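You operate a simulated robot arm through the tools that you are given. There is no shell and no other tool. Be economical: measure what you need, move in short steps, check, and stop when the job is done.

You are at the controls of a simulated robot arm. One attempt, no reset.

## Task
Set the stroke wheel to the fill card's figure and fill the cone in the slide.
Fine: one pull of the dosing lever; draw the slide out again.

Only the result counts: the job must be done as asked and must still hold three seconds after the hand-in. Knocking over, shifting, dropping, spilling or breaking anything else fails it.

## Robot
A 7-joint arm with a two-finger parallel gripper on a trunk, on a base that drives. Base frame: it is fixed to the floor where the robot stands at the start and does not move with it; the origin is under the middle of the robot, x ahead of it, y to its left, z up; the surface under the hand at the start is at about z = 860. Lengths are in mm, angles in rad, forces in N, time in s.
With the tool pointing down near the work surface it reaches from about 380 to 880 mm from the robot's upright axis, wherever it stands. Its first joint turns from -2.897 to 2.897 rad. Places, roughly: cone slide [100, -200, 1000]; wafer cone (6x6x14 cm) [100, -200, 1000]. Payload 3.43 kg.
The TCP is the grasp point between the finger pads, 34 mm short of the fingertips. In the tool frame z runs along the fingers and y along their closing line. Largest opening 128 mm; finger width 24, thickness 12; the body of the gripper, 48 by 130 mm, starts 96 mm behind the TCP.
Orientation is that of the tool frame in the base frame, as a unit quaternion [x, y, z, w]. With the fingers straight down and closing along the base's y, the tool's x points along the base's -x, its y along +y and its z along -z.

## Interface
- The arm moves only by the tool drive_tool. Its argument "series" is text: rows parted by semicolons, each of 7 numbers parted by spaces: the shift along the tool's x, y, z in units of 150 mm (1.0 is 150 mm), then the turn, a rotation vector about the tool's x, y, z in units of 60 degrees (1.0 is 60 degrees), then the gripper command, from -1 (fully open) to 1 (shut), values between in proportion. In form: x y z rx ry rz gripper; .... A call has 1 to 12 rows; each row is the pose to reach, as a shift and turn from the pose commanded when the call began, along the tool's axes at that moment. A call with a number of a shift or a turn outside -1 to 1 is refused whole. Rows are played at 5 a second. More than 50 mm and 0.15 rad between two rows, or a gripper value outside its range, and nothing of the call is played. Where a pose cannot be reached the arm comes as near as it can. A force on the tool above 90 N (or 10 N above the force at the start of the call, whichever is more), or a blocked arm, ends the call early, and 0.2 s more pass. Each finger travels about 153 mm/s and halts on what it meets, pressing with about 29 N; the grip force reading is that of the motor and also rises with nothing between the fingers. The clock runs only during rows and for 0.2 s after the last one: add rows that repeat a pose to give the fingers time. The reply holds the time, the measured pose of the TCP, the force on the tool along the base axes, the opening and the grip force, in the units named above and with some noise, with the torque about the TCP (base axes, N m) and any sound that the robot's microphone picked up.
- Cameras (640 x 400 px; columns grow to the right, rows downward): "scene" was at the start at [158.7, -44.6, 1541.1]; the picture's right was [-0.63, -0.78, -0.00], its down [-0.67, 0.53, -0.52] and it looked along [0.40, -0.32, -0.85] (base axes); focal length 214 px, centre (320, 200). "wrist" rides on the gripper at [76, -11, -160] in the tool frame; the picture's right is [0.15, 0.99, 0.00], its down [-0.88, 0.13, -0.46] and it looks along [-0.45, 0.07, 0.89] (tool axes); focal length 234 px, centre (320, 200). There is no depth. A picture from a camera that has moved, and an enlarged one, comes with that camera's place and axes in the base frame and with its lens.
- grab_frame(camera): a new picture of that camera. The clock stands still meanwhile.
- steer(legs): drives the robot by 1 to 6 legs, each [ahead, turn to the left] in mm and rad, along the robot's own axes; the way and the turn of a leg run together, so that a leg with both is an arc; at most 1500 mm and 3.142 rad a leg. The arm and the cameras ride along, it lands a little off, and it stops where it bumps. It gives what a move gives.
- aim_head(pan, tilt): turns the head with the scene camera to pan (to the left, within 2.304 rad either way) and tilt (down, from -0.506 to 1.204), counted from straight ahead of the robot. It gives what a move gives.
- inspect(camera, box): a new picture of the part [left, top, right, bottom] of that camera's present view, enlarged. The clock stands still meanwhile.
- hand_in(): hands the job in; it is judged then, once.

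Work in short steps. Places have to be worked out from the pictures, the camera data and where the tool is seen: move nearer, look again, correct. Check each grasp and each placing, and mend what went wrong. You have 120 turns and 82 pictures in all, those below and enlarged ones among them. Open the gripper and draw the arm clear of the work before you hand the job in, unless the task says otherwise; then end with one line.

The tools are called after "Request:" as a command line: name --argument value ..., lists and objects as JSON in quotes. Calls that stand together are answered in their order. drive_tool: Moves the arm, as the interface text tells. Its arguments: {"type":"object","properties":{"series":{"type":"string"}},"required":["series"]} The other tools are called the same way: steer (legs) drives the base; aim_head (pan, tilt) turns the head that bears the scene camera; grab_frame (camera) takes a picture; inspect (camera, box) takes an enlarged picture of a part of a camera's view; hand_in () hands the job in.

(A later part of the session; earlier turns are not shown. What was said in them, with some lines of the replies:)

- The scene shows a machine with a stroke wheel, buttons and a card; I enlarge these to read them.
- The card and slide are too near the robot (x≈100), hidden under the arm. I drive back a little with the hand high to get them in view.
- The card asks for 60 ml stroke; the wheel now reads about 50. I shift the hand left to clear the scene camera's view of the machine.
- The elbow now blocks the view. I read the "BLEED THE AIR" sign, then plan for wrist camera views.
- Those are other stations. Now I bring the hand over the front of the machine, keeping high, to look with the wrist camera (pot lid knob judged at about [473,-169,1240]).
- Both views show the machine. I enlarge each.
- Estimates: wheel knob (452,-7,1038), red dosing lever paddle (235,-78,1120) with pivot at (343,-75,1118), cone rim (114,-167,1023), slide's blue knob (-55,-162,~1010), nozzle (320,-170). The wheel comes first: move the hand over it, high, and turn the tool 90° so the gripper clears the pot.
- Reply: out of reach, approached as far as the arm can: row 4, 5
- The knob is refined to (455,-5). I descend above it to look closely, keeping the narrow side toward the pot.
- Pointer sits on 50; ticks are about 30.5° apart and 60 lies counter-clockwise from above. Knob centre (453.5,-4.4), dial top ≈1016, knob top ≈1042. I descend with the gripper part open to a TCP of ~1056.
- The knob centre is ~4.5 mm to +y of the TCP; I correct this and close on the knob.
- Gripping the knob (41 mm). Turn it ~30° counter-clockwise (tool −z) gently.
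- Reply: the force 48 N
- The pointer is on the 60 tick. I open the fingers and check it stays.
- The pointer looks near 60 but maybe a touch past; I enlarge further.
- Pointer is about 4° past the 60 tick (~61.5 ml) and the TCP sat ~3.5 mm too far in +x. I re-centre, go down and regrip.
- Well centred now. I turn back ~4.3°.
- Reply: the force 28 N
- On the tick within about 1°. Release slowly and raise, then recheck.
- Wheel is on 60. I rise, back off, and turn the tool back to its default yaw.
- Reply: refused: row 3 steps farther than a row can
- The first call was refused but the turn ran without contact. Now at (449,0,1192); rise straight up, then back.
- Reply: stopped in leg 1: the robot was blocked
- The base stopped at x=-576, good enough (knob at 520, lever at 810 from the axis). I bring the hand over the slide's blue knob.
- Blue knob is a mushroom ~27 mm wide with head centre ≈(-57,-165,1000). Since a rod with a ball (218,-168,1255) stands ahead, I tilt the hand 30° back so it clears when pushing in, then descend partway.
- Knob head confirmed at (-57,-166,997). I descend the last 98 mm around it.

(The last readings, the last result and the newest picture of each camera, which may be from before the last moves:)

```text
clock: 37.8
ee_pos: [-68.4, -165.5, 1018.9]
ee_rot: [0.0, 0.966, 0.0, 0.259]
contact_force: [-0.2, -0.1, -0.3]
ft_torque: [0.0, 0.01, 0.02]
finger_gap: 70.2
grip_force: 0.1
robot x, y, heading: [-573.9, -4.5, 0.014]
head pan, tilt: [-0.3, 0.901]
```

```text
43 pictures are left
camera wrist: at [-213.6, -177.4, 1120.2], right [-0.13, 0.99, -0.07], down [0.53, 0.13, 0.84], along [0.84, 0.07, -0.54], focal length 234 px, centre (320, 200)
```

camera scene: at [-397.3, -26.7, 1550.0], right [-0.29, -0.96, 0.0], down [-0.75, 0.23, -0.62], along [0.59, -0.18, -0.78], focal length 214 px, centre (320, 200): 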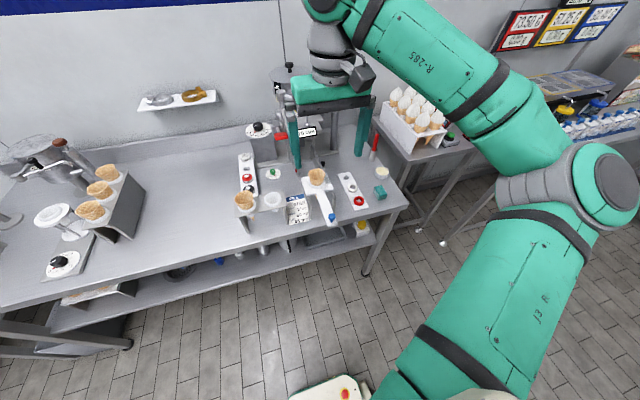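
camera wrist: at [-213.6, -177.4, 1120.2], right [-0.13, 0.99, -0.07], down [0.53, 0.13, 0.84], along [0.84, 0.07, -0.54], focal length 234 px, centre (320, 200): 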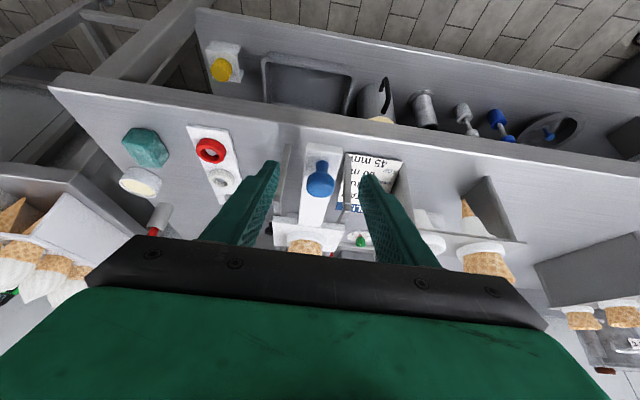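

The knob is between the fingertips. Close.

Request:
drive_tool --series "0 0 0 0 0 0 0.3;0 0 0 0 0 0 1;0 0 0 0 0 0 1;0 0 0 0 0 0 1"

Request:
inspect --camera "wrist" --box '[250, 120, 400, 250]'

```text
clock: 38.8
ee_pos: [-68.4, -165.0, 1018.0]
ee_rot: [0.0, 0.965, 0.001, 0.26]
contact_force: [1.0, 6.5, -2.9]
ft_torque: [0.15, -0.12, 0.11]
finger_gap: 22.9
grip_force: 45.1
robot x, y, heading: [-575.7, -3.3, 0.008]
head pan, tilt: [-0.3, 0.901]
```

```text
3.08 times, centred on (325, 185) of wrist
camera zoom: at [-213.5, -177.0, 1120.5], right [-0.13, 0.99, -0.07], down [0.53, 0.13, 0.84], along [0.84, 0.07, -0.54], focal length 720 px, centre (305, 246)
```

zoom: 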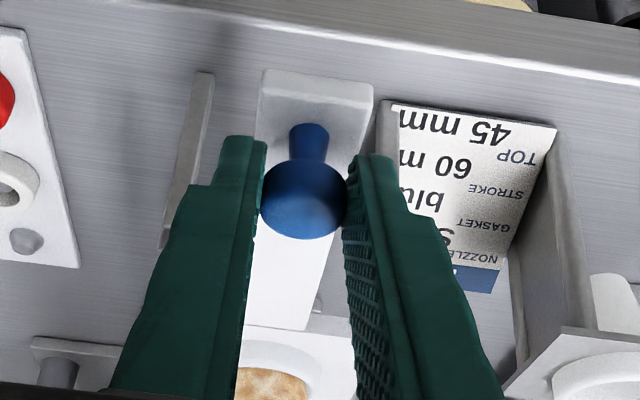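

Firm grip on the knob (22.9 mm). Push the slide in +x, slowly, 100 mm first.

Request:
drive_tool --series "-0.06 0 0.0346 0 0 0 1;-0.13 0 0.075 0 0 0 1;-0.22 0 0.127 0 0 0 1;-0.31 0 0.179 0 0 0 1;-0.4 0 0.231 0 0 0 1;-0.49 0 0.283 0 0 0 1;-0.55 0 0.3175 0 0 0 1;-0.577 0 0.333 0 0 0 1;-0.577 0 0.333 0 0 0 1"

Request:
grab_frame --camera "scene"

Request:
grab_frame --camera "wrist"

```text
clock: 40.8
ee_pos: [34.7, -166.5, 1017.7]
ee_rot: [0.001, 0.965, -0.001, 0.261]
contact_force: [1.0, -25.4, 19.2]
ft_torque: [-0.64, -0.17, -0.37]
finger_gap: 23.1
grip_force: 45.1
robot x, y, heading: [-579.0, -7.8, 0.014]
head pan, tilt: [-0.3, 0.901]
```

```text
41 pictures are left
camera scene: at [-397.7, -27.7, 1550.1], right [-0.29, -0.96, 0.0], down [-0.75, 0.23, -0.62], along [0.6, -0.18, -0.78], focal length 214 px, centre (320, 200)
```

scene: 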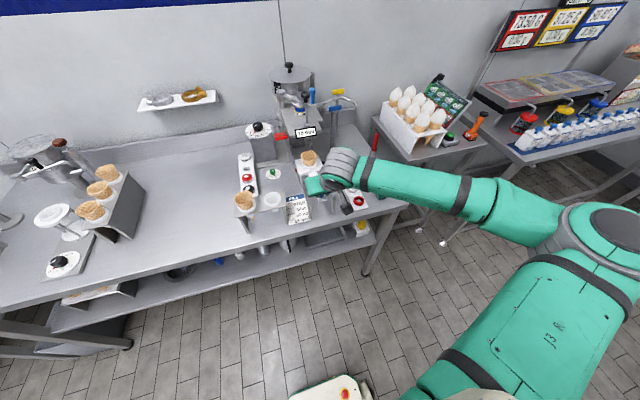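

```text
40 pictures are left
camera wrist: at [-110.0, -176.6, 1120.1], right [-0.12, 0.99, -0.07], down [0.53, 0.13, 0.84], along [0.84, 0.06, -0.54], focal length 234 px, centre (320, 200)
```

wrist: 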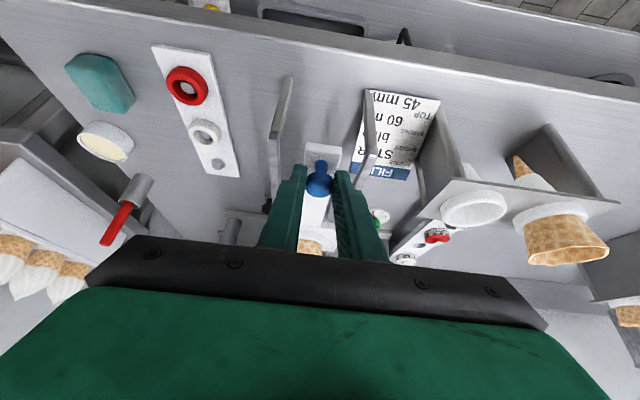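

The slide runs; small side load (-25 N y), so I bias a little to -y. Check clearance of the cone against the head first.

Request:
inspect --camera "scene" --box '[240, 60, 370, 220]'

```text
2.50 times, centred on (305, 140) of scene
camera zoom: at [-397.7, -27.7, 1550.1], right [-0.29, -0.96, 0.0], down [-0.75, 0.23, -0.62], along [0.6, -0.18, -0.78], focal length 536 px, centre (358, 350)
```

zoom: 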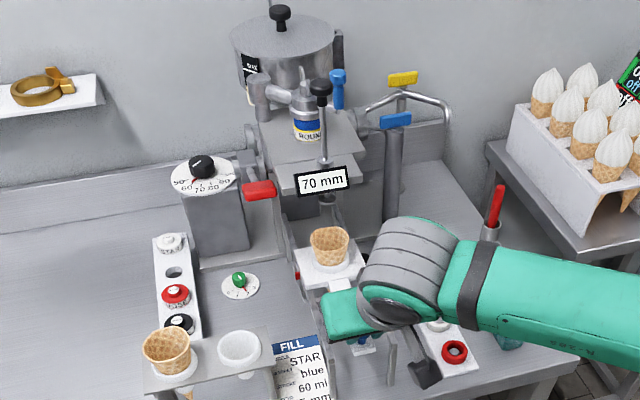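

Clear: the rod end above is near z≈1090, cone rim 1023. Push on 80 mm.

Request:
drive_tool --series "-0.06 -0.015 0.03 0 0 0 1;-0.13 -0.02 0.07 0 0 0 1;-0.22 -0.02 0.122 0 0 0 1;-0.31 -0.02 0.174 0 0 0 1;-0.39 -0.02 0.22 0 0 0 1;-0.44 -0.02 0.249 0 0 0 1;-0.46 -0.02 0.26 0 0 0 1;-0.46 -0.02 0.26 0 0 0 1"

Request:
inspect --camera "scene" --box '[240, 80, 370, 220]'

Request:
grab_frame --camera "wrist"

```text
clock: 42.6
ee_pos: [113.2, -167.3, 1017.7]
ee_rot: [0.0, 0.966, 0.001, 0.259]
contact_force: [-0.5, 8.8, 3.8]
ft_torque: [0.23, 0.13, 0.1]
finger_gap: 22.9
grip_force: 45.1
robot x, y, heading: [-579.4, -3.3, 0.009]
head pan, tilt: [-0.3, 0.901]
```

```text
2.86 times, centred on (305, 150) of scene
camera zoom: at [-397.4, -26.5, 1550.1], right [-0.29, -0.96, 0.0], down [-0.75, 0.23, -0.62], along [0.59, -0.18, -0.78], focal length 613 px, centre (363, 343)
```

zoom: 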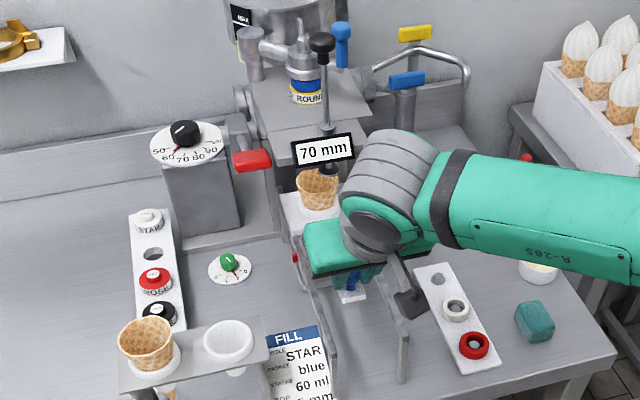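

```text
37 pictures are left
camera wrist: at [-31.5, -178.0, 1120.4], right [-0.13, 0.99, -0.07], down [0.53, 0.13, 0.84], along [0.84, 0.07, -0.54], focal length 234 px, centre (320, 200)
```

wrist: 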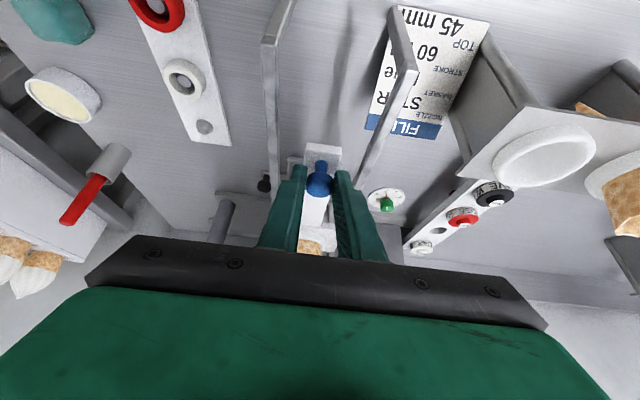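

No resistance. About 27 mm remain by my estimate; push on in small rows until a stop shows.

Request:
drive_tool --series "-0.04 0.005 0.023 0 0 0 1;-0.08 0.005 0.046 0 0 0 1;-0.115 0.005 0.0665 0 0 0 1;-0.115 0.005 0.0665 0 0 0 1"

Request:
drive_tool --series "-0.02 0 0.0115 0 0 0 1;-0.04 0 0.023 0 0 0 1;-0.06 0 0.0346 0 0 0 1;-0.06 0 0.0346 0 0 0 1"

Request:
inspect --camera "scene" --box '[240, 80, 370, 220]'

```text
clock: 43.6
ee_pos: [132.9, -167.5, 1019.2]
ee_rot: [0.001, 0.966, 0.0, 0.259]
contact_force: [-31.6, 6.8, 13.2]
ft_torque: [0.17, 0.72, 0.09]
finger_gap: 23.1
grip_force: 44.6
robot x, y, heading: [-575.5, -3.6, 0.011]
head pan, tilt: [-0.3, 0.901]
```

```text
clock: 44.6
ee_pos: [141.8, -165.6, 1016.6]
ee_rot: [0.001, 0.966, -0.001, 0.258]
contact_force: [-33.0, 4.7, -6.3]
ft_torque: [0.09, 0.78, 0.0]
finger_gap: 23.1
grip_force: 44.6
robot x, y, heading: [-577.7, -5.7, 0.007]
head pan, tilt: [-0.3, 0.901]
```

```text
2.86 times, centred on (305, 150) of scene
camera zoom: at [-398.3, -26.7, 1550.2], right [-0.29, -0.96, 0.0], down [-0.75, 0.23, -0.62], along [0.6, -0.18, -0.78], focal length 613 px, centre (363, 343)
```

zoom: 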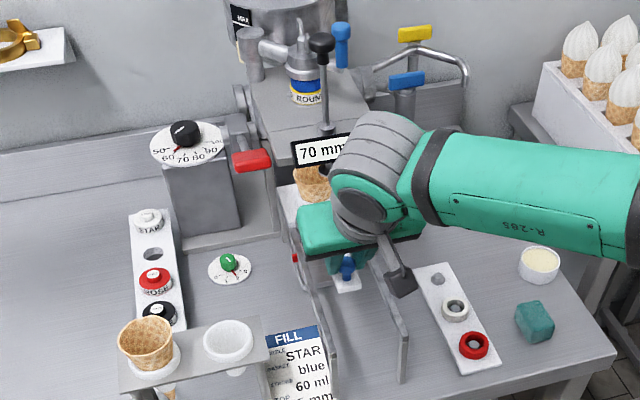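

Steady -32 N while still advancing could be fingers slipping on the knob; look.

Request:
inspect --camera "wrist" --box '[250, 120, 400, 250]'

```text
3.08 times, centred on (325, 185) of wrist
camera zoom: at [-2.4, -177.7, 1119.2], right [-0.13, 0.99, -0.07], down [0.54, 0.13, 0.83], along [0.84, 0.07, -0.55], focal length 720 px, centre (305, 246)
```

zoom: 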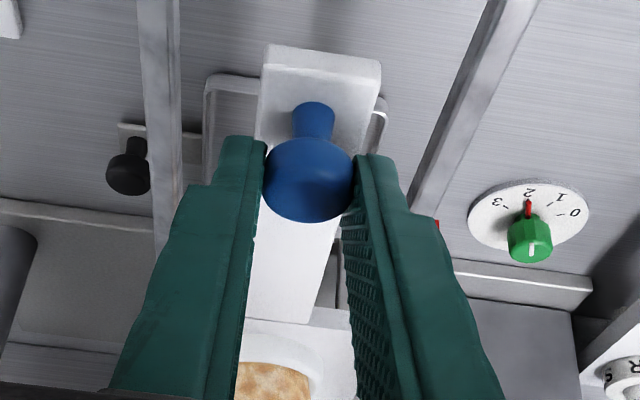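

The slide has stopped after ~200 mm travel and the fingers slipped slightly. I open and retreat along the fingers to look at the cone under the nozzle.

Request:
drive_tool --series "0 0 0 0 0 0 0.5;0 0 0 0 0 0 0.2;0 0 0 0 0 0 0.2;0 0 -0.2 0 0 0 0.2;0 0 -0.5 0 0 0 0.2;0 0 -0.8 0 0 0 0.2;0.2 0 -0.9 0 0 0 0.2;0.2 0 -0.9 0 0 0 0.2"

Request:
grab_frame --camera "wrist"

Request:
inspect --camera "scene" --box '[240, 80, 370, 220]'

```text
clock: 46.4
ee_pos: [53.7, -163.3, 1120.0]
ee_rot: [0.0, 0.966, 0.0, 0.26]
contact_force: [0.3, -0.5, 0.6]
ft_torque: [0.02, 0.02, -0.02]
finger_gap: 51.3
grip_force: 0.0
robot x, y, heading: [-575.2, -5.3, 0.009]
head pan, tilt: [-0.3, 0.901]
```

```text
34 pictures are left
camera wrist: at [-92.1, -173.7, 1221.3], right [-0.13, 0.99, -0.07], down [0.53, 0.13, 0.84], along [0.84, 0.07, -0.54], focal length 234 px, centre (320, 200)
```

wrist: 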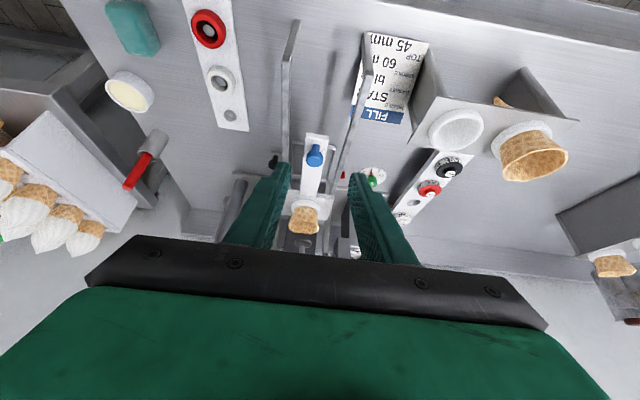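

```text
2.86 times, centred on (305, 150) of scene
camera zoom: at [-397.0, -26.5, 1550.0], right [-0.29, -0.96, 0.0], down [-0.75, 0.22, -0.62], along [0.6, -0.18, -0.78], focal length 613 px, centre (363, 343)
```

zoom: 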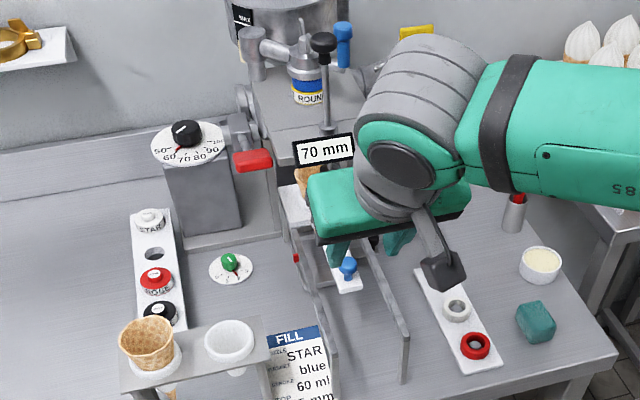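

Travel works out at ~205 mm, putting the cone at x≈320 under the nozzle. Zoom on the cone in the wrist view.

Request:
inspect --camera "wrist" --box '[260, 120, 400, 260]'

```text
2.86 times, centred on (330, 190) of wrist
camera zoom: at [-92.1, -173.7, 1221.3], right [-0.13, 0.99, -0.07], down [0.53, 0.13, 0.84], along [0.84, 0.07, -0.54], focal length 669 px, centre (291, 229)
```

zoom: 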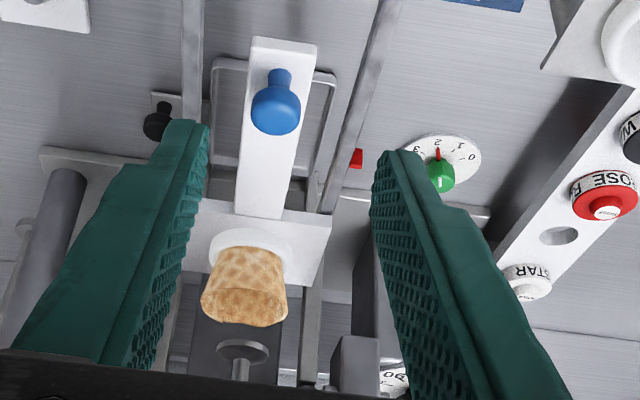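

The slide is at its inner stop. Next the dosing lever: close the fingers, tilt the hand to 60° so it stays in front of the head, and move to the left and up in front of the red paddle.

Request:
drive_tool --series "0 0 0 0 -0.125 0 0.6;0 0 0 0 -0.25 0 1;0 0 0 0 -0.375 0 1;0 0 0 0 -0.5 0 1;0 0 0 0 -0.5 0 1"

Request:
drive_tool --series "-0.15 0.18 -0.09 0 0 0 1;-0.3 0.36 -0.18 0 0 0 1;-0.46 0.567 -0.267 0 0 0 1;-0.46 0.567 -0.267 0 0 0 1"

Request:
grab_frame --camera "wrist"

Request:
grab_frame --camera "scene"

```text
clock: 47.6
ee_pos: [50.4, -165.4, 1119.9]
ee_rot: [-0.001, 0.865, 0.002, 0.502]
contact_force: [0.2, 0.3, 0.0]
ft_torque: [0.0, 0.0, -0.01]
finger_gap: 0.1
grip_force: 28.7
robot x, y, heading: [-571.1, -2.3, 0.012]
head pan, tilt: [-0.3, 0.901]
```

```text
clock: 48.6
ee_pos: [49.5, -78.7, 1200.4]
ee_rot: [0.0, 0.866, 0.0, 0.501]
contact_force: [0.0, 0.7, 0.9]
ft_torque: [-0.03, -0.02, -0.02]
finger_gap: 0.1
grip_force: 29.2
robot x, y, heading: [-575.3, -2.6, 0.011]
head pan, tilt: [-0.3, 0.901]
```

```text
31 pictures are left
camera wrist: at [-125.7, -90.5, 1215.7], right [-0.07, 0.99, -0.13], down [0.04, 0.13, 0.99], along [1.0, 0.07, -0.05], focal length 234 px, centre (320, 200)
```

wrist: 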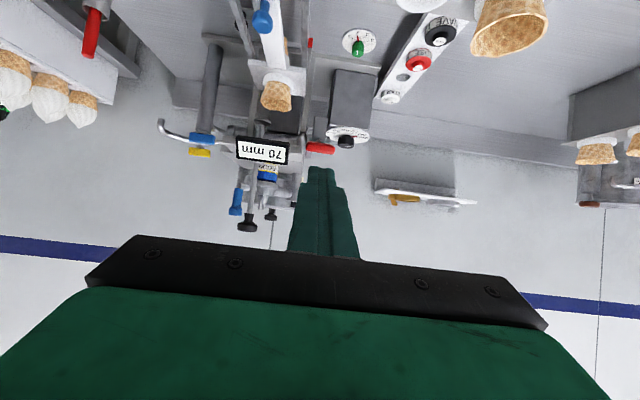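

```text
30 pictures are left
camera scene: at [-397.1, -27.0, 1550.0], right [-0.29, -0.96, 0.0], down [-0.75, 0.23, -0.62], along [0.59, -0.18, -0.78], focal length 214 px, centre (320, 200)
```

scene: 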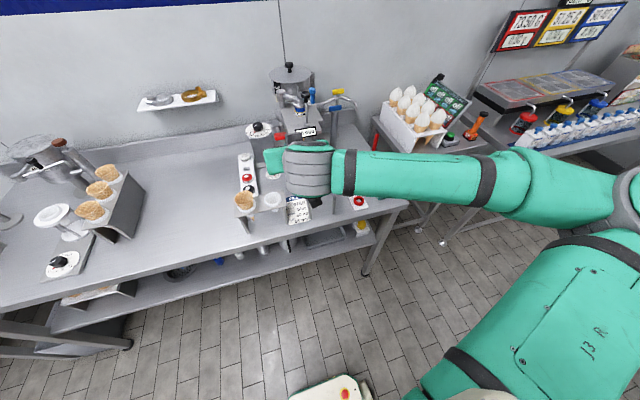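

This nearly level wrist view (upside down) shows the machine's front; enlarge it.

Request:
inspect --camera "wrist" --box '[220, 40, 390, 200]'

```text
2.50 times, centred on (305, 120) of wrist
camera zoom: at [-125.7, -90.5, 1215.7], right [-0.07, 0.99, -0.13], down [0.04, 0.13, 0.99], along [1.0, 0.07, -0.05], focal length 585 px, centre (358, 400)
```

zoom: 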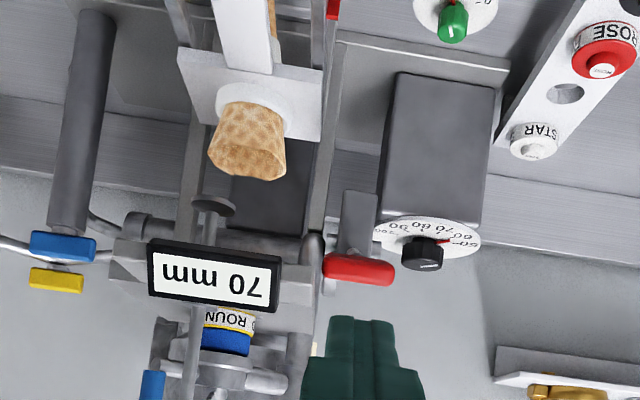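

The cone is laterally in line with the nozzle; the paddle is 45 mm wide at y≈-76, top z≈1127. I move forward to just above it (TCP 200, 1170).

Request:
drive_tool --series "-0.08 0.005 0.24 0 0 0 1;-0.16 0.01 0.48 0 0 0 1;-0.24 0.015 0.72 0 0 0 1;-0.327 0.017 0.966 0 0 0 1;-0.327 0.017 0.966 0 0 0 1"

Request:
grab_frame --camera "wrist"

Request:
inspect --camera "scene" --box '[220, 80, 380, 200]'

```text
clock: 49.8
ee_pos: [200.4, -78.1, 1171.1]
ee_rot: [0.001, 0.866, -0.001, 0.5]
contact_force: [-0.5, 0.2, -0.1]
ft_torque: [-0.02, -0.01, 0.02]
finger_gap: 0.0
grip_force: 29.2
robot x, y, heading: [-575.7, -3.4, 0.009]
head pan, tilt: [-0.3, 0.901]
```

```text
28 pictures are left
camera wrist: at [25.0, -90.1, 1187.7], right [-0.07, 0.99, -0.13], down [0.04, 0.13, 0.99], along [1.0, 0.07, -0.05], focal length 234 px, centre (320, 200)
```

wrist: 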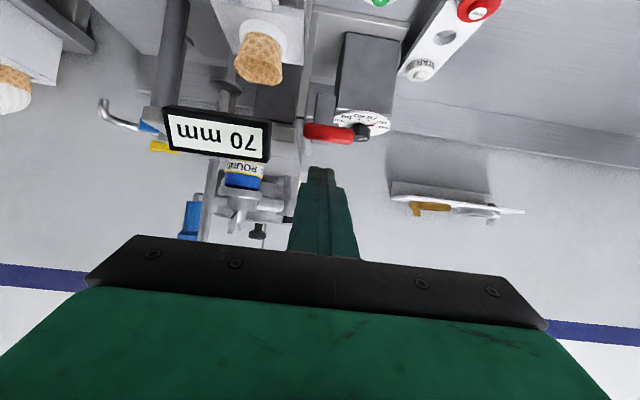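

```text
3.33 times, centred on (300, 140) of scene
camera zoom: at [-397.3, -26.9, 1550.0], right [-0.29, -0.96, 0.0], down [-0.75, 0.23, -0.62], along [0.59, -0.18, -0.78], focal length 715 px, centre (387, 400)
```

zoom: 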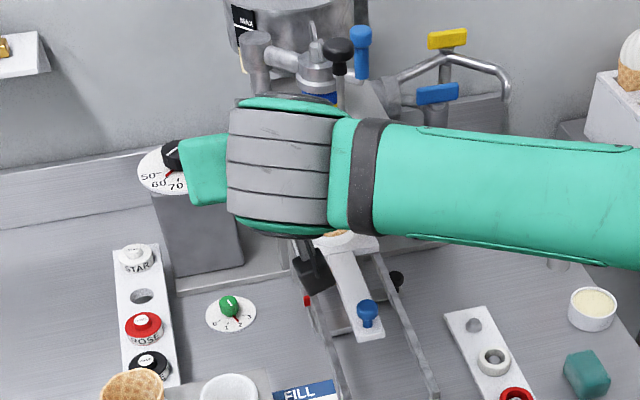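

Aligned above the paddle. I press down along the lever's arc about its pivot, first to ~30°, reading force.

Request:
drive_tool --series "0.02 0.02 0.09 0 0 0 1;0.047 0.027 0.139 0 0 0 1;0.1 0.027 0.17 0 0 0 1;0.153 0.027 0.201 0 0 0 1;0.2 0.027 0.24 0 0 0 1;0.247 0.027 0.279 0 0 0 1;0.286 0.027 0.326 0 0 0 1;0.325 0.027 0.374 0 0 0 1;0.325 0.027 0.374 0 0 0 1"

Request:
grab_frame --camera "wrist"

```text
clock: 51.8
ee_pos: [224.7, -75.5, 1101.9]
ee_rot: [0.001, 0.865, -0.001, 0.501]
contact_force: [1.6, 0.4, 4.2]
ft_torque: [-0.03, -0.17, -0.05]
finger_gap: 0.0
grip_force: 28.7
robot x, y, heading: [-577.2, -3.3, 0.013]
head pan, tilt: [-0.3, 0.901]
```

```text
26 pictures are left
camera wrist: at [49.5, -87.4, 1117.1], right [-0.07, 0.99, -0.13], down [0.04, 0.13, 0.99], along [1.0, 0.07, -0.05], focal length 234 px, centre (320, 200)
```

wrist: 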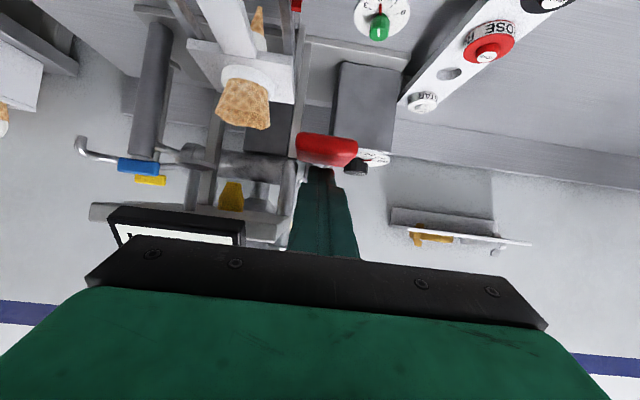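

The lever follows with little force (4 N). Continue to ~50°, tilting the hand a bit more and drifting +y to stay clear of the sign.

Request:
drive_tool --series "0.05 0.02 0.045 0 -0.08 0 1;0.102 0.04 0.095 0 -0.17 0 1;0.125 0.05 0.15 0 -0.17 0 1;0.144 0.05 0.21 0 -0.17 0 1;0.144 0.05 0.21 0 -0.17 0 1"

Request:
grab_frame --camera "wrist"

```text
clock: 53.0
ee_pos: [228.7, -70.2, 1085.1]
ee_rot: [0.0, 0.831, 0.001, 0.556]
contact_force: [5.1, -0.2, 6.1]
ft_torque: [0.05, -0.26, -0.02]
finger_gap: 0.1
grip_force: 28.9
out of reach, approached as far as the arm can: row 2, 3, 4, 5
robot x, y, heading: [-575.2, -3.5, 0.012]
head pan, tilt: [-0.3, 0.901]
```

```text
25 pictures are left
camera wrist: at [52.3, -81.4, 1078.2], right [-0.06, 0.99, -0.14], down [-0.09, 0.13, 0.99], along [0.99, 0.07, 0.08], focal length 234 px, centre (320, 200)
```

wrist: 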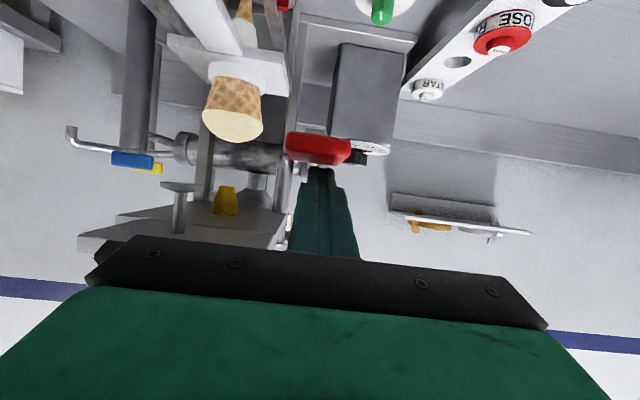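

The cone now shows cream. Enlarge to see the fill and the lever.

Request:
inspect --camera "wrist" --box '[180, 40, 380, 220]'

```text
2.22 times, centred on (280, 130) of wrist
camera zoom: at [52.3, -81.4, 1078.2], right [-0.06, 0.99, -0.14], down [-0.09, 0.13, 0.99], along [0.99, 0.07, 0.08], focal length 520 px, centre (409, 356)
```

zoom: 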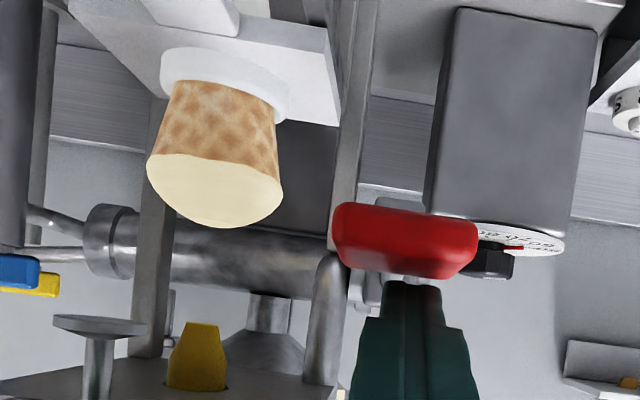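

Cone is filling; to finish the stroke I need the lever at its end. Tilt back to 60° (reach limit) and continue down.

Request:
drive_tool --series "0 0 0 0 0.08 0 1;0 0 0 0 0.16 0 1;0 0 0 0 0.16 0 1"

```text
clock: 53.8
ee_pos: [227.9, -70.3, 1085.0]
ee_rot: [0.0, 0.863, 0.001, 0.505]
contact_force: [0.5, 1.3, 6.4]
ft_torque: [0.01, -0.13, 0.0]
finger_gap: 0.0
grip_force: 29.1
robot x, y, heading: [-574.4, -6.3, 0.0]
head pan, tilt: [-0.3, 0.901]
```

Request:
drive_tool --series "0.023 0.01 0.06 0 0 0 1;0.041 0.02 0.116 0 0 0 1;0.052 0.02 0.176 0 0 0 1;0.063 0.02 0.237 0 0 0 1;0.063 0.02 0.237 0 0 0 1"

Request:
grab_frame --camera "wrist"

```text
clock: 54.6
ee_pos: [247.6, -68.8, 1076.5]
ee_rot: [-0.002, 0.859, 0.0, 0.512]
contact_force: [-6.4, -0.4, 19.3]
ft_torque: [-0.15, -0.33, -0.07]
finger_gap: 0.0
grip_force: 29.3
robot x, y, heading: [-574.9, -4.5, 0.005]
head pan, tilt: [-0.3, 0.901]
stopped in row 3: the force on the tool passed its limit at 102 N (the readings are from after the stop); the commanded pose is now the measured one
```

```text
23 pictures are left
camera wrist: at [70.5, -80.5, 1087.3], right [-0.07, 0.99, -0.13], down [0.02, 0.13, 0.99], along [1.0, 0.07, -0.03], focal length 234 px, centre (320, 200)
```

wrist: 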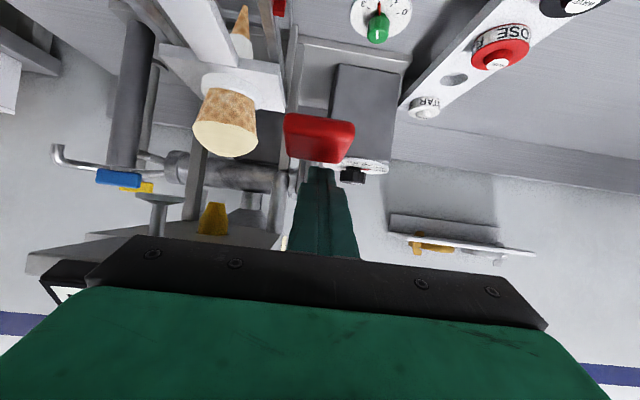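

The lever hit its end stop (force is on the fingertip, ~45°), a full stroke. I back off along the arc so it returns under control, then check.

Request:
drive_tool --series "-0.035 0 -0.11 0 0 0 1;-0.069 0 -0.216 0 0 0 1;-0.11 0 -0.26 0 0 0 1;-0.148 0 -0.307 0 0 0 1;-0.195 0 -0.345 0 0 0 1;-0.245 0 -0.382 0 0 0 1;-0.3 0 -0.41 0 0 0 1;-0.353 0 -0.44 0 0 0 1;-0.409 0 -0.577 0 0 0 1;-0.409 0 -0.8 0 0 0 1;-0.409 0 -1 0 0 0 1;-0.409 0 -1 0 0 0 1"

Request:
grab_frame --camera "wrist"

```text
clock: 57.2
ee_pos: [144.6, -68.6, 1198.6]
ee_rot: [-0.001, 0.861, 0.0, 0.509]
contact_force: [-0.4, 0.4, 0.4]
ft_torque: [-0.02, -0.01, 0.01]
finger_gap: 0.0
grip_force: 29.3
robot x, y, heading: [-573.5, -4.4, 0.006]
head pan, tilt: [-0.3, 0.901]
```

```text
22 pictures are left
camera wrist: at [-32.1, -81.2, 1211.5], right [-0.07, 0.99, -0.13], down [0.03, 0.13, 0.99], along [1.0, 0.07, -0.03], focal length 234 px, centre (320, 200)
```

wrist: 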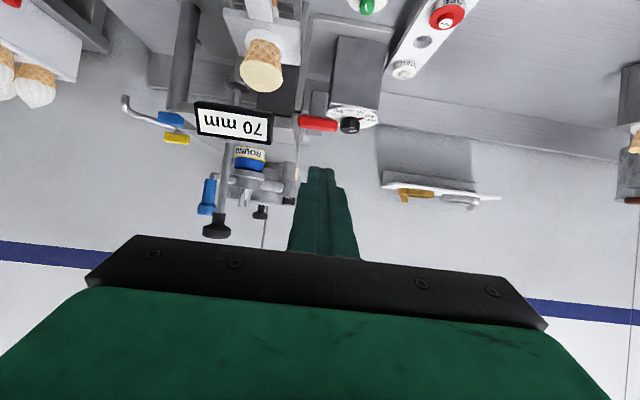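

Lever is back up, sign unchanged, cone filled. Return to the slide knob: back off, move to y=-166, tilt back to 30°.

Request:
drive_tool --series "0.1 0 -0.186 0 0 0 1;0.2 0 -0.372 0 0 0 1;0.3 0 -0.557 0 0 0 1;0.3 -0.22 -0.557 0 0 0 0.5;0.3 -0.44 -0.557 0 0 0 0.2;0.3 -0.647 -0.557 0 0 0 0.2;0.3 -0.647 -0.557 0 0 0 0.2"

Request:
drive_tool --series "0 0 0 0 0.13 0 0.2;0 0 0 0 0.26 0 0.2;0 0 0 0 0.39 0 0.2;0 0 0 0 0.515 0 0.2;0 0 0 0 0.515 0 0.2"

```text
clock: 58.8
ee_pos: [52.6, -167.9, 1197.9]
ee_rot: [-0.002, 0.861, 0.001, 0.509]
contact_force: [-0.1, 0.2, -0.5]
ft_torque: [0.01, 0.03, -0.04]
finger_gap: 51.3
grip_force: 0.1
robot x, y, heading: [-575.2, -3.4, 0.014]
head pan, tilt: [-0.3, 0.901]
```

```text
clock: 60.0
ee_pos: [51.1, -167.0, 1199.3]
ee_rot: [0.0, 0.965, -0.001, 0.261]
contact_force: [0.6, 0.1, -0.2]
ft_torque: [-0.01, 0.01, -0.03]
finger_gap: 51.3
grip_force: 0.0
robot x, y, heading: [-574.8, -6.0, 0.007]
head pan, tilt: [-0.3, 0.901]
```

Request:
drive_tool --series "0.045 0 0.21 0 0 0 0.2;0.09 0.005 0.43 0 0 0 0.2;0.135 0.007 0.646 0 0 0 0.2;0.135 0.007 0.646 0 0 0 0.2"

Request:
inspect --camera "wrist" --box '[240, 90, 400, 250]'

```text
clock: 61.0
ee_pos: [79.1, -165.4, 1106.2]
ee_rot: [0.0, 0.966, -0.001, 0.26]
contact_force: [0.4, 0.4, -0.4]
ft_torque: [0.02, -0.04, -0.03]
finger_gap: 51.2
grip_force: 0.0
robot x, y, heading: [-576.4, -6.4, 0.007]
head pan, tilt: [-0.3, 0.901]
```

```text
2.50 times, centred on (320, 170) of wrist
camera zoom: at [-66.0, -175.5, 1209.1], right [-0.13, 0.99, -0.07], down [0.53, 0.13, 0.84], along [0.84, 0.07, -0.54], focal length 585 px, centre (320, 275)
```

zoom: 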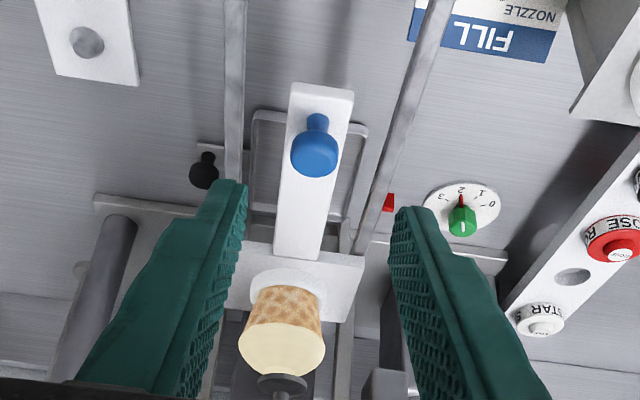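

Knob at (148,-165,998). Descend around it and grip.

Request:
drive_tool --series "-0.01 0 0.24 0 0 0 0.2;-0.025 0 0.48 0 0 0 0.2;-0.035 0.002 0.713 0 0 0 0.2;-0.035 0.002 0.713 0 0 0 0.2;-0.035 0.002 0.713 0 0 0 0.6;-0.035 0.002 0.713 0 0 0 1;-0.035 0.002 0.713 0 0 0 1"

Request:
inspect --camera "wrist" --box '[250, 120, 400, 250]'

```text
clock: 62.6
ee_pos: [139.8, -166.9, 1020.8]
ee_rot: [0.001, 0.965, -0.001, 0.261]
contact_force: [-0.1, -7.4, -3.9]
ft_torque: [-0.19, -0.27, -0.01]
finger_gap: 23.0
grip_force: 45.2
robot x, y, heading: [-574.0, -7.2, 0.007]
head pan, tilt: [-0.3, 0.901]
```

```text
3.08 times, centred on (325, 185) of wrist
camera zoom: at [-6.1, -177.5, 1121.1], right [-0.13, 0.99, -0.08], down [0.53, 0.13, 0.84], along [0.84, 0.07, -0.54], focal length 720 px, centre (305, 246)
```

zoom: 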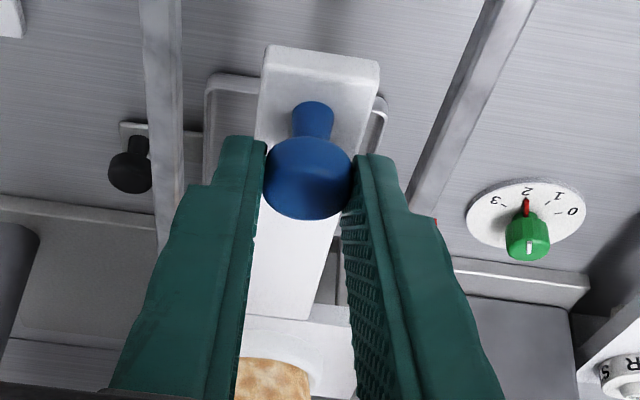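

Good grip. Draw the slide out gently, 100 mm.

Request:
drive_tool --series "0.04 0 -0.023 0 0 0 1;0.1 0 -0.0577 0 0 0 1;0.18 0 -0.104 0 0 0 1;0.27 0 -0.156 0 0 0 1;0.36 0 -0.208 0 0 0 1;0.45 0 -0.26 0 0 0 1;0.53 0 -0.306 0 0 0 1;0.577 0 -0.333 0 0 0 1;0.577 0 -0.333 0 0 0 1"

Request:
grab_frame --camera "wrist"

```text
clock: 64.6
ee_pos: [37.7, -165.8, 1015.6]
ee_rot: [0.001, 0.965, -0.001, 0.261]
contact_force: [-0.2, -24.9, 18.7]
ft_torque: [-0.44, -0.5, -0.13]
finger_gap: 23.1
grip_force: 44.8
robot x, y, heading: [-572.4, -6.7, 0.006]
head pan, tilt: [-0.3, 0.901]
```

```text
19 pictures are left
camera wrist: at [-107.1, -176.8, 1116.9], right [-0.13, 0.99, -0.08], down [0.53, 0.13, 0.84], along [0.84, 0.06, -0.54], focal length 234 px, centre (320, 200)
```

wrist: 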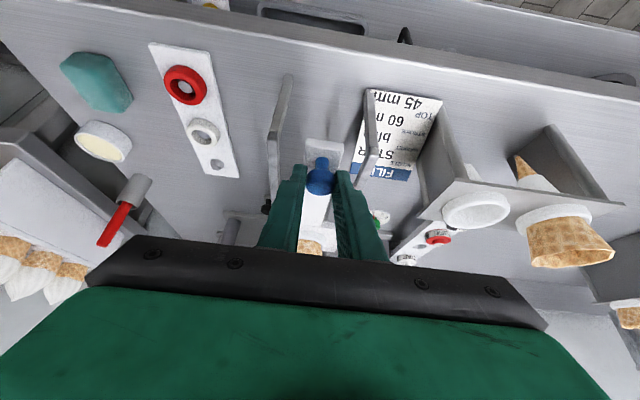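

Halfway; bias slightly to relieve side and down load, continue 85 mm.

Request:
drive_tool --series "0.04 -0.012 -0.028 0 0 0 1;0.1 -0.016 -0.063 0 0 0 1;0.18 -0.016 -0.11 0 0 0 1;0.27 -0.016 -0.162 0 0 0 1;0.36 -0.016 -0.214 0 0 0 1;0.44 -0.016 -0.26 0 0 0 1;0.487 -0.016 -0.289 0 0 0 1;0.487 -0.016 -0.289 0 0 0 1"

Request:
drive_tool --series "0.03 0 -0.0173 0 0 0 1;0.06 0 -0.0346 0 0 0 1;0.09 0 -0.052 0 0 0 1;0.1 0 -0.0577 0 0 0 1;0.1 0 -0.0577 0 0 0 1"

Request:
inspect --camera "wrist" --box '[250, 120, 400, 250]'

Request:
inspect --camera "scene" --box '[250, 90, 370, 230]'

```text
clock: 66.4
ee_pos: [-44.3, -164.8, 1014.8]
ee_rot: [-0.001, 0.965, 0.001, 0.262]
contact_force: [-1.2, 22.7, 7.1]
ft_torque: [0.49, 0.0, 0.15]
finger_gap: 23.1
grip_force: 45.0
robot x, y, heading: [-573.7, -4.6, 0.008]
head pan, tilt: [-0.3, 0.901]
```

```text
clock: 67.6
ee_pos: [-61.0, -166.2, 1013.9]
ee_rot: [-0.001, 0.965, 0.001, 0.261]
contact_force: [19.9, 25.1, -16.3]
ft_torque: [0.43, -0.22, 0.1]
finger_gap: 23.0
grip_force: 44.7
robot x, y, heading: [-576.4, -7.7, 0.008]
head pan, tilt: [-0.3, 0.901]
```

```text
3.08 times, centred on (325, 185) of wrist
camera zoom: at [-206.7, -177.2, 1116.6], right [-0.13, 0.99, -0.07], down [0.53, 0.13, 0.84], along [0.84, 0.07, -0.54], focal length 720 px, centre (305, 246)
```

zoom: 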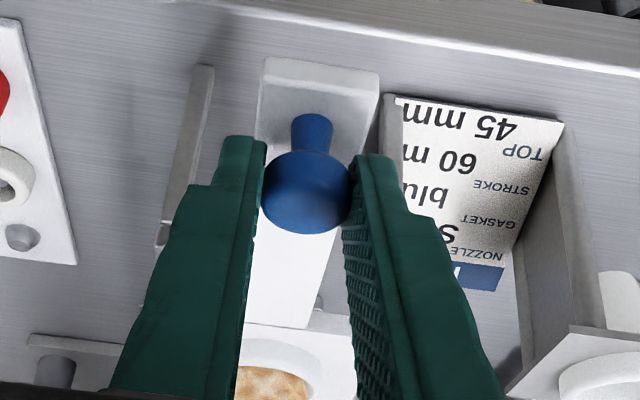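

```text
2.86 times, centred on (310, 160) of scene
camera zoom: at [-396.2, -26.0, 1549.9], right [-0.29, -0.96, 0.0], down [-0.75, 0.22, -0.62], along [0.59, -0.18, -0.78], focal length 613 px, centre (349, 314)
```

zoom: 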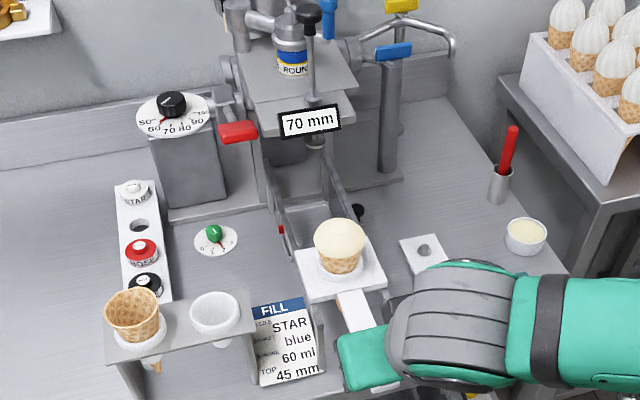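

The slide is back at its outer stop with the filled cone. Release, retreat and check all.

Request:
drive_tool --series "-0.02 -0.01 0 0 0 0 1;-0.02 -0.01 0 0 0 0 0.5;-0.02 -0.01 0 0 0 0 0.2;-0.02 -0.01 0 0 0 0 0.2;-0.02 -0.01 -0.2 0 0 0 0.2;-0.02 -0.01 -0.5 0 0 0 0.2;-0.02 -0.01 -0.8 0 0 0 0;0.1 -0.01 -1 0 0 0 -0.5;0.1 -0.01 -1 0 0 0 -1;0.1 -0.01 -1 0 0 0 -1"

Request:
grab_frame --camera "wrist"

Request:
inspect --camera "scene" --box '[235, 105, 295, 165]'

Request:
grab_frame --camera "scene"

```text
clock: 69.8
ee_pos: [-148.5, -170.9, 1137.4]
ee_rot: [-0.001, 0.966, 0.001, 0.26]
contact_force: [-0.3, 0.1, -0.1]
ft_torque: [-0.02, -0.02, 0.0]
finger_gap: 128.2
grip_force: 0.0
out of reach, approached as far as the arm can: row 8, 9, 10
robot x, y, heading: [-571.4, -4.9, 0.008]
head pan, tilt: [-0.3, 0.901]
```

```text
16 pictures are left
camera wrist: at [-293.4, -183.5, 1240.3], right [-0.13, 0.99, -0.07], down [0.53, 0.13, 0.84], along [0.84, 0.07, -0.54], focal length 234 px, centre (320, 200)
```

wrist: 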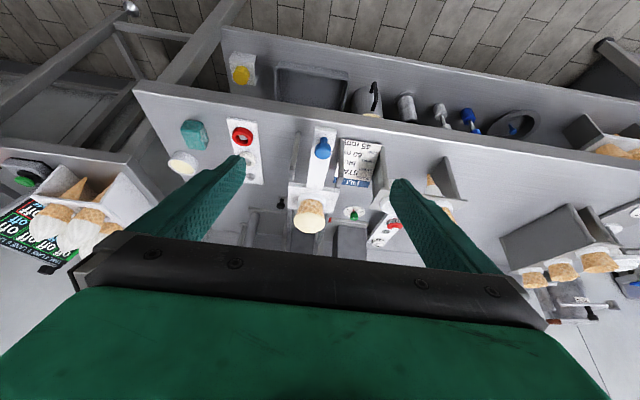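

```text
6.67 times, centred on (265, 135) of scene
camera zoom: at [-397.2, -26.9, 1550.1], right [-0.29, -0.96, 0.0], down [-0.75, 0.23, -0.62], along [0.6, -0.18, -0.78], focal length 1430 px, centre (687, 633)
```

zoom: 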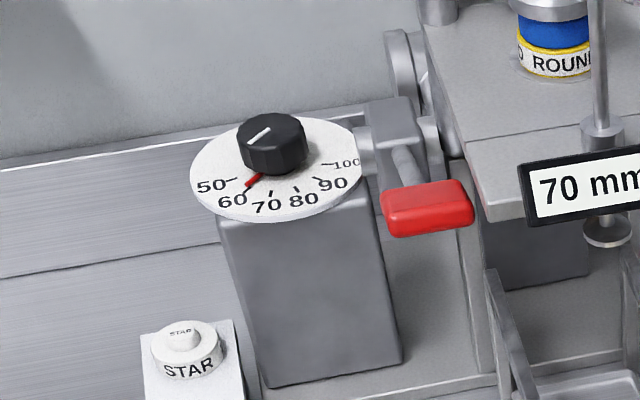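

```text
14 pictures are left
camera scene: at [-397.2, -26.9, 1550.1], right [-0.29, -0.96, 0.0], down [-0.75, 0.23, -0.62], along [0.6, -0.18, -0.78], focal length 214 px, centre (320, 200)
```

scene: 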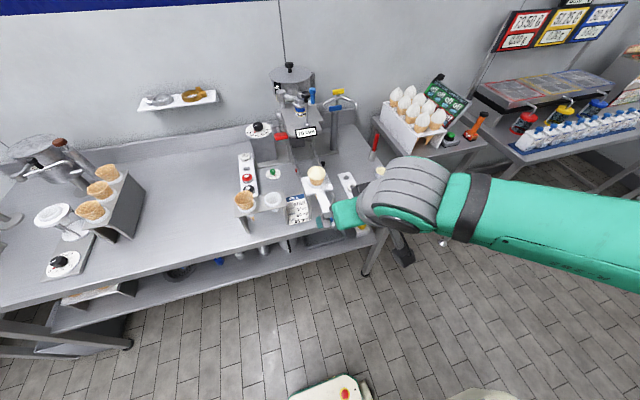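

The wheel reads 60, the lever is back up, the cone is filled and the slide is out. The gripper is open and clear, so I hand in.

Request:
hand_in

```text
The job is handed in.
```

The stroke wheel is on the card's 60 ml, the cone was filled with one full pull of the dosing lever, the slide is drawn out again, and the job is handed in. The card also lists a STAR nozzle and 45 mm top; I left the machine's ROUND nozzle and 70 mm setting alone because you asked only for the stroke wheel.
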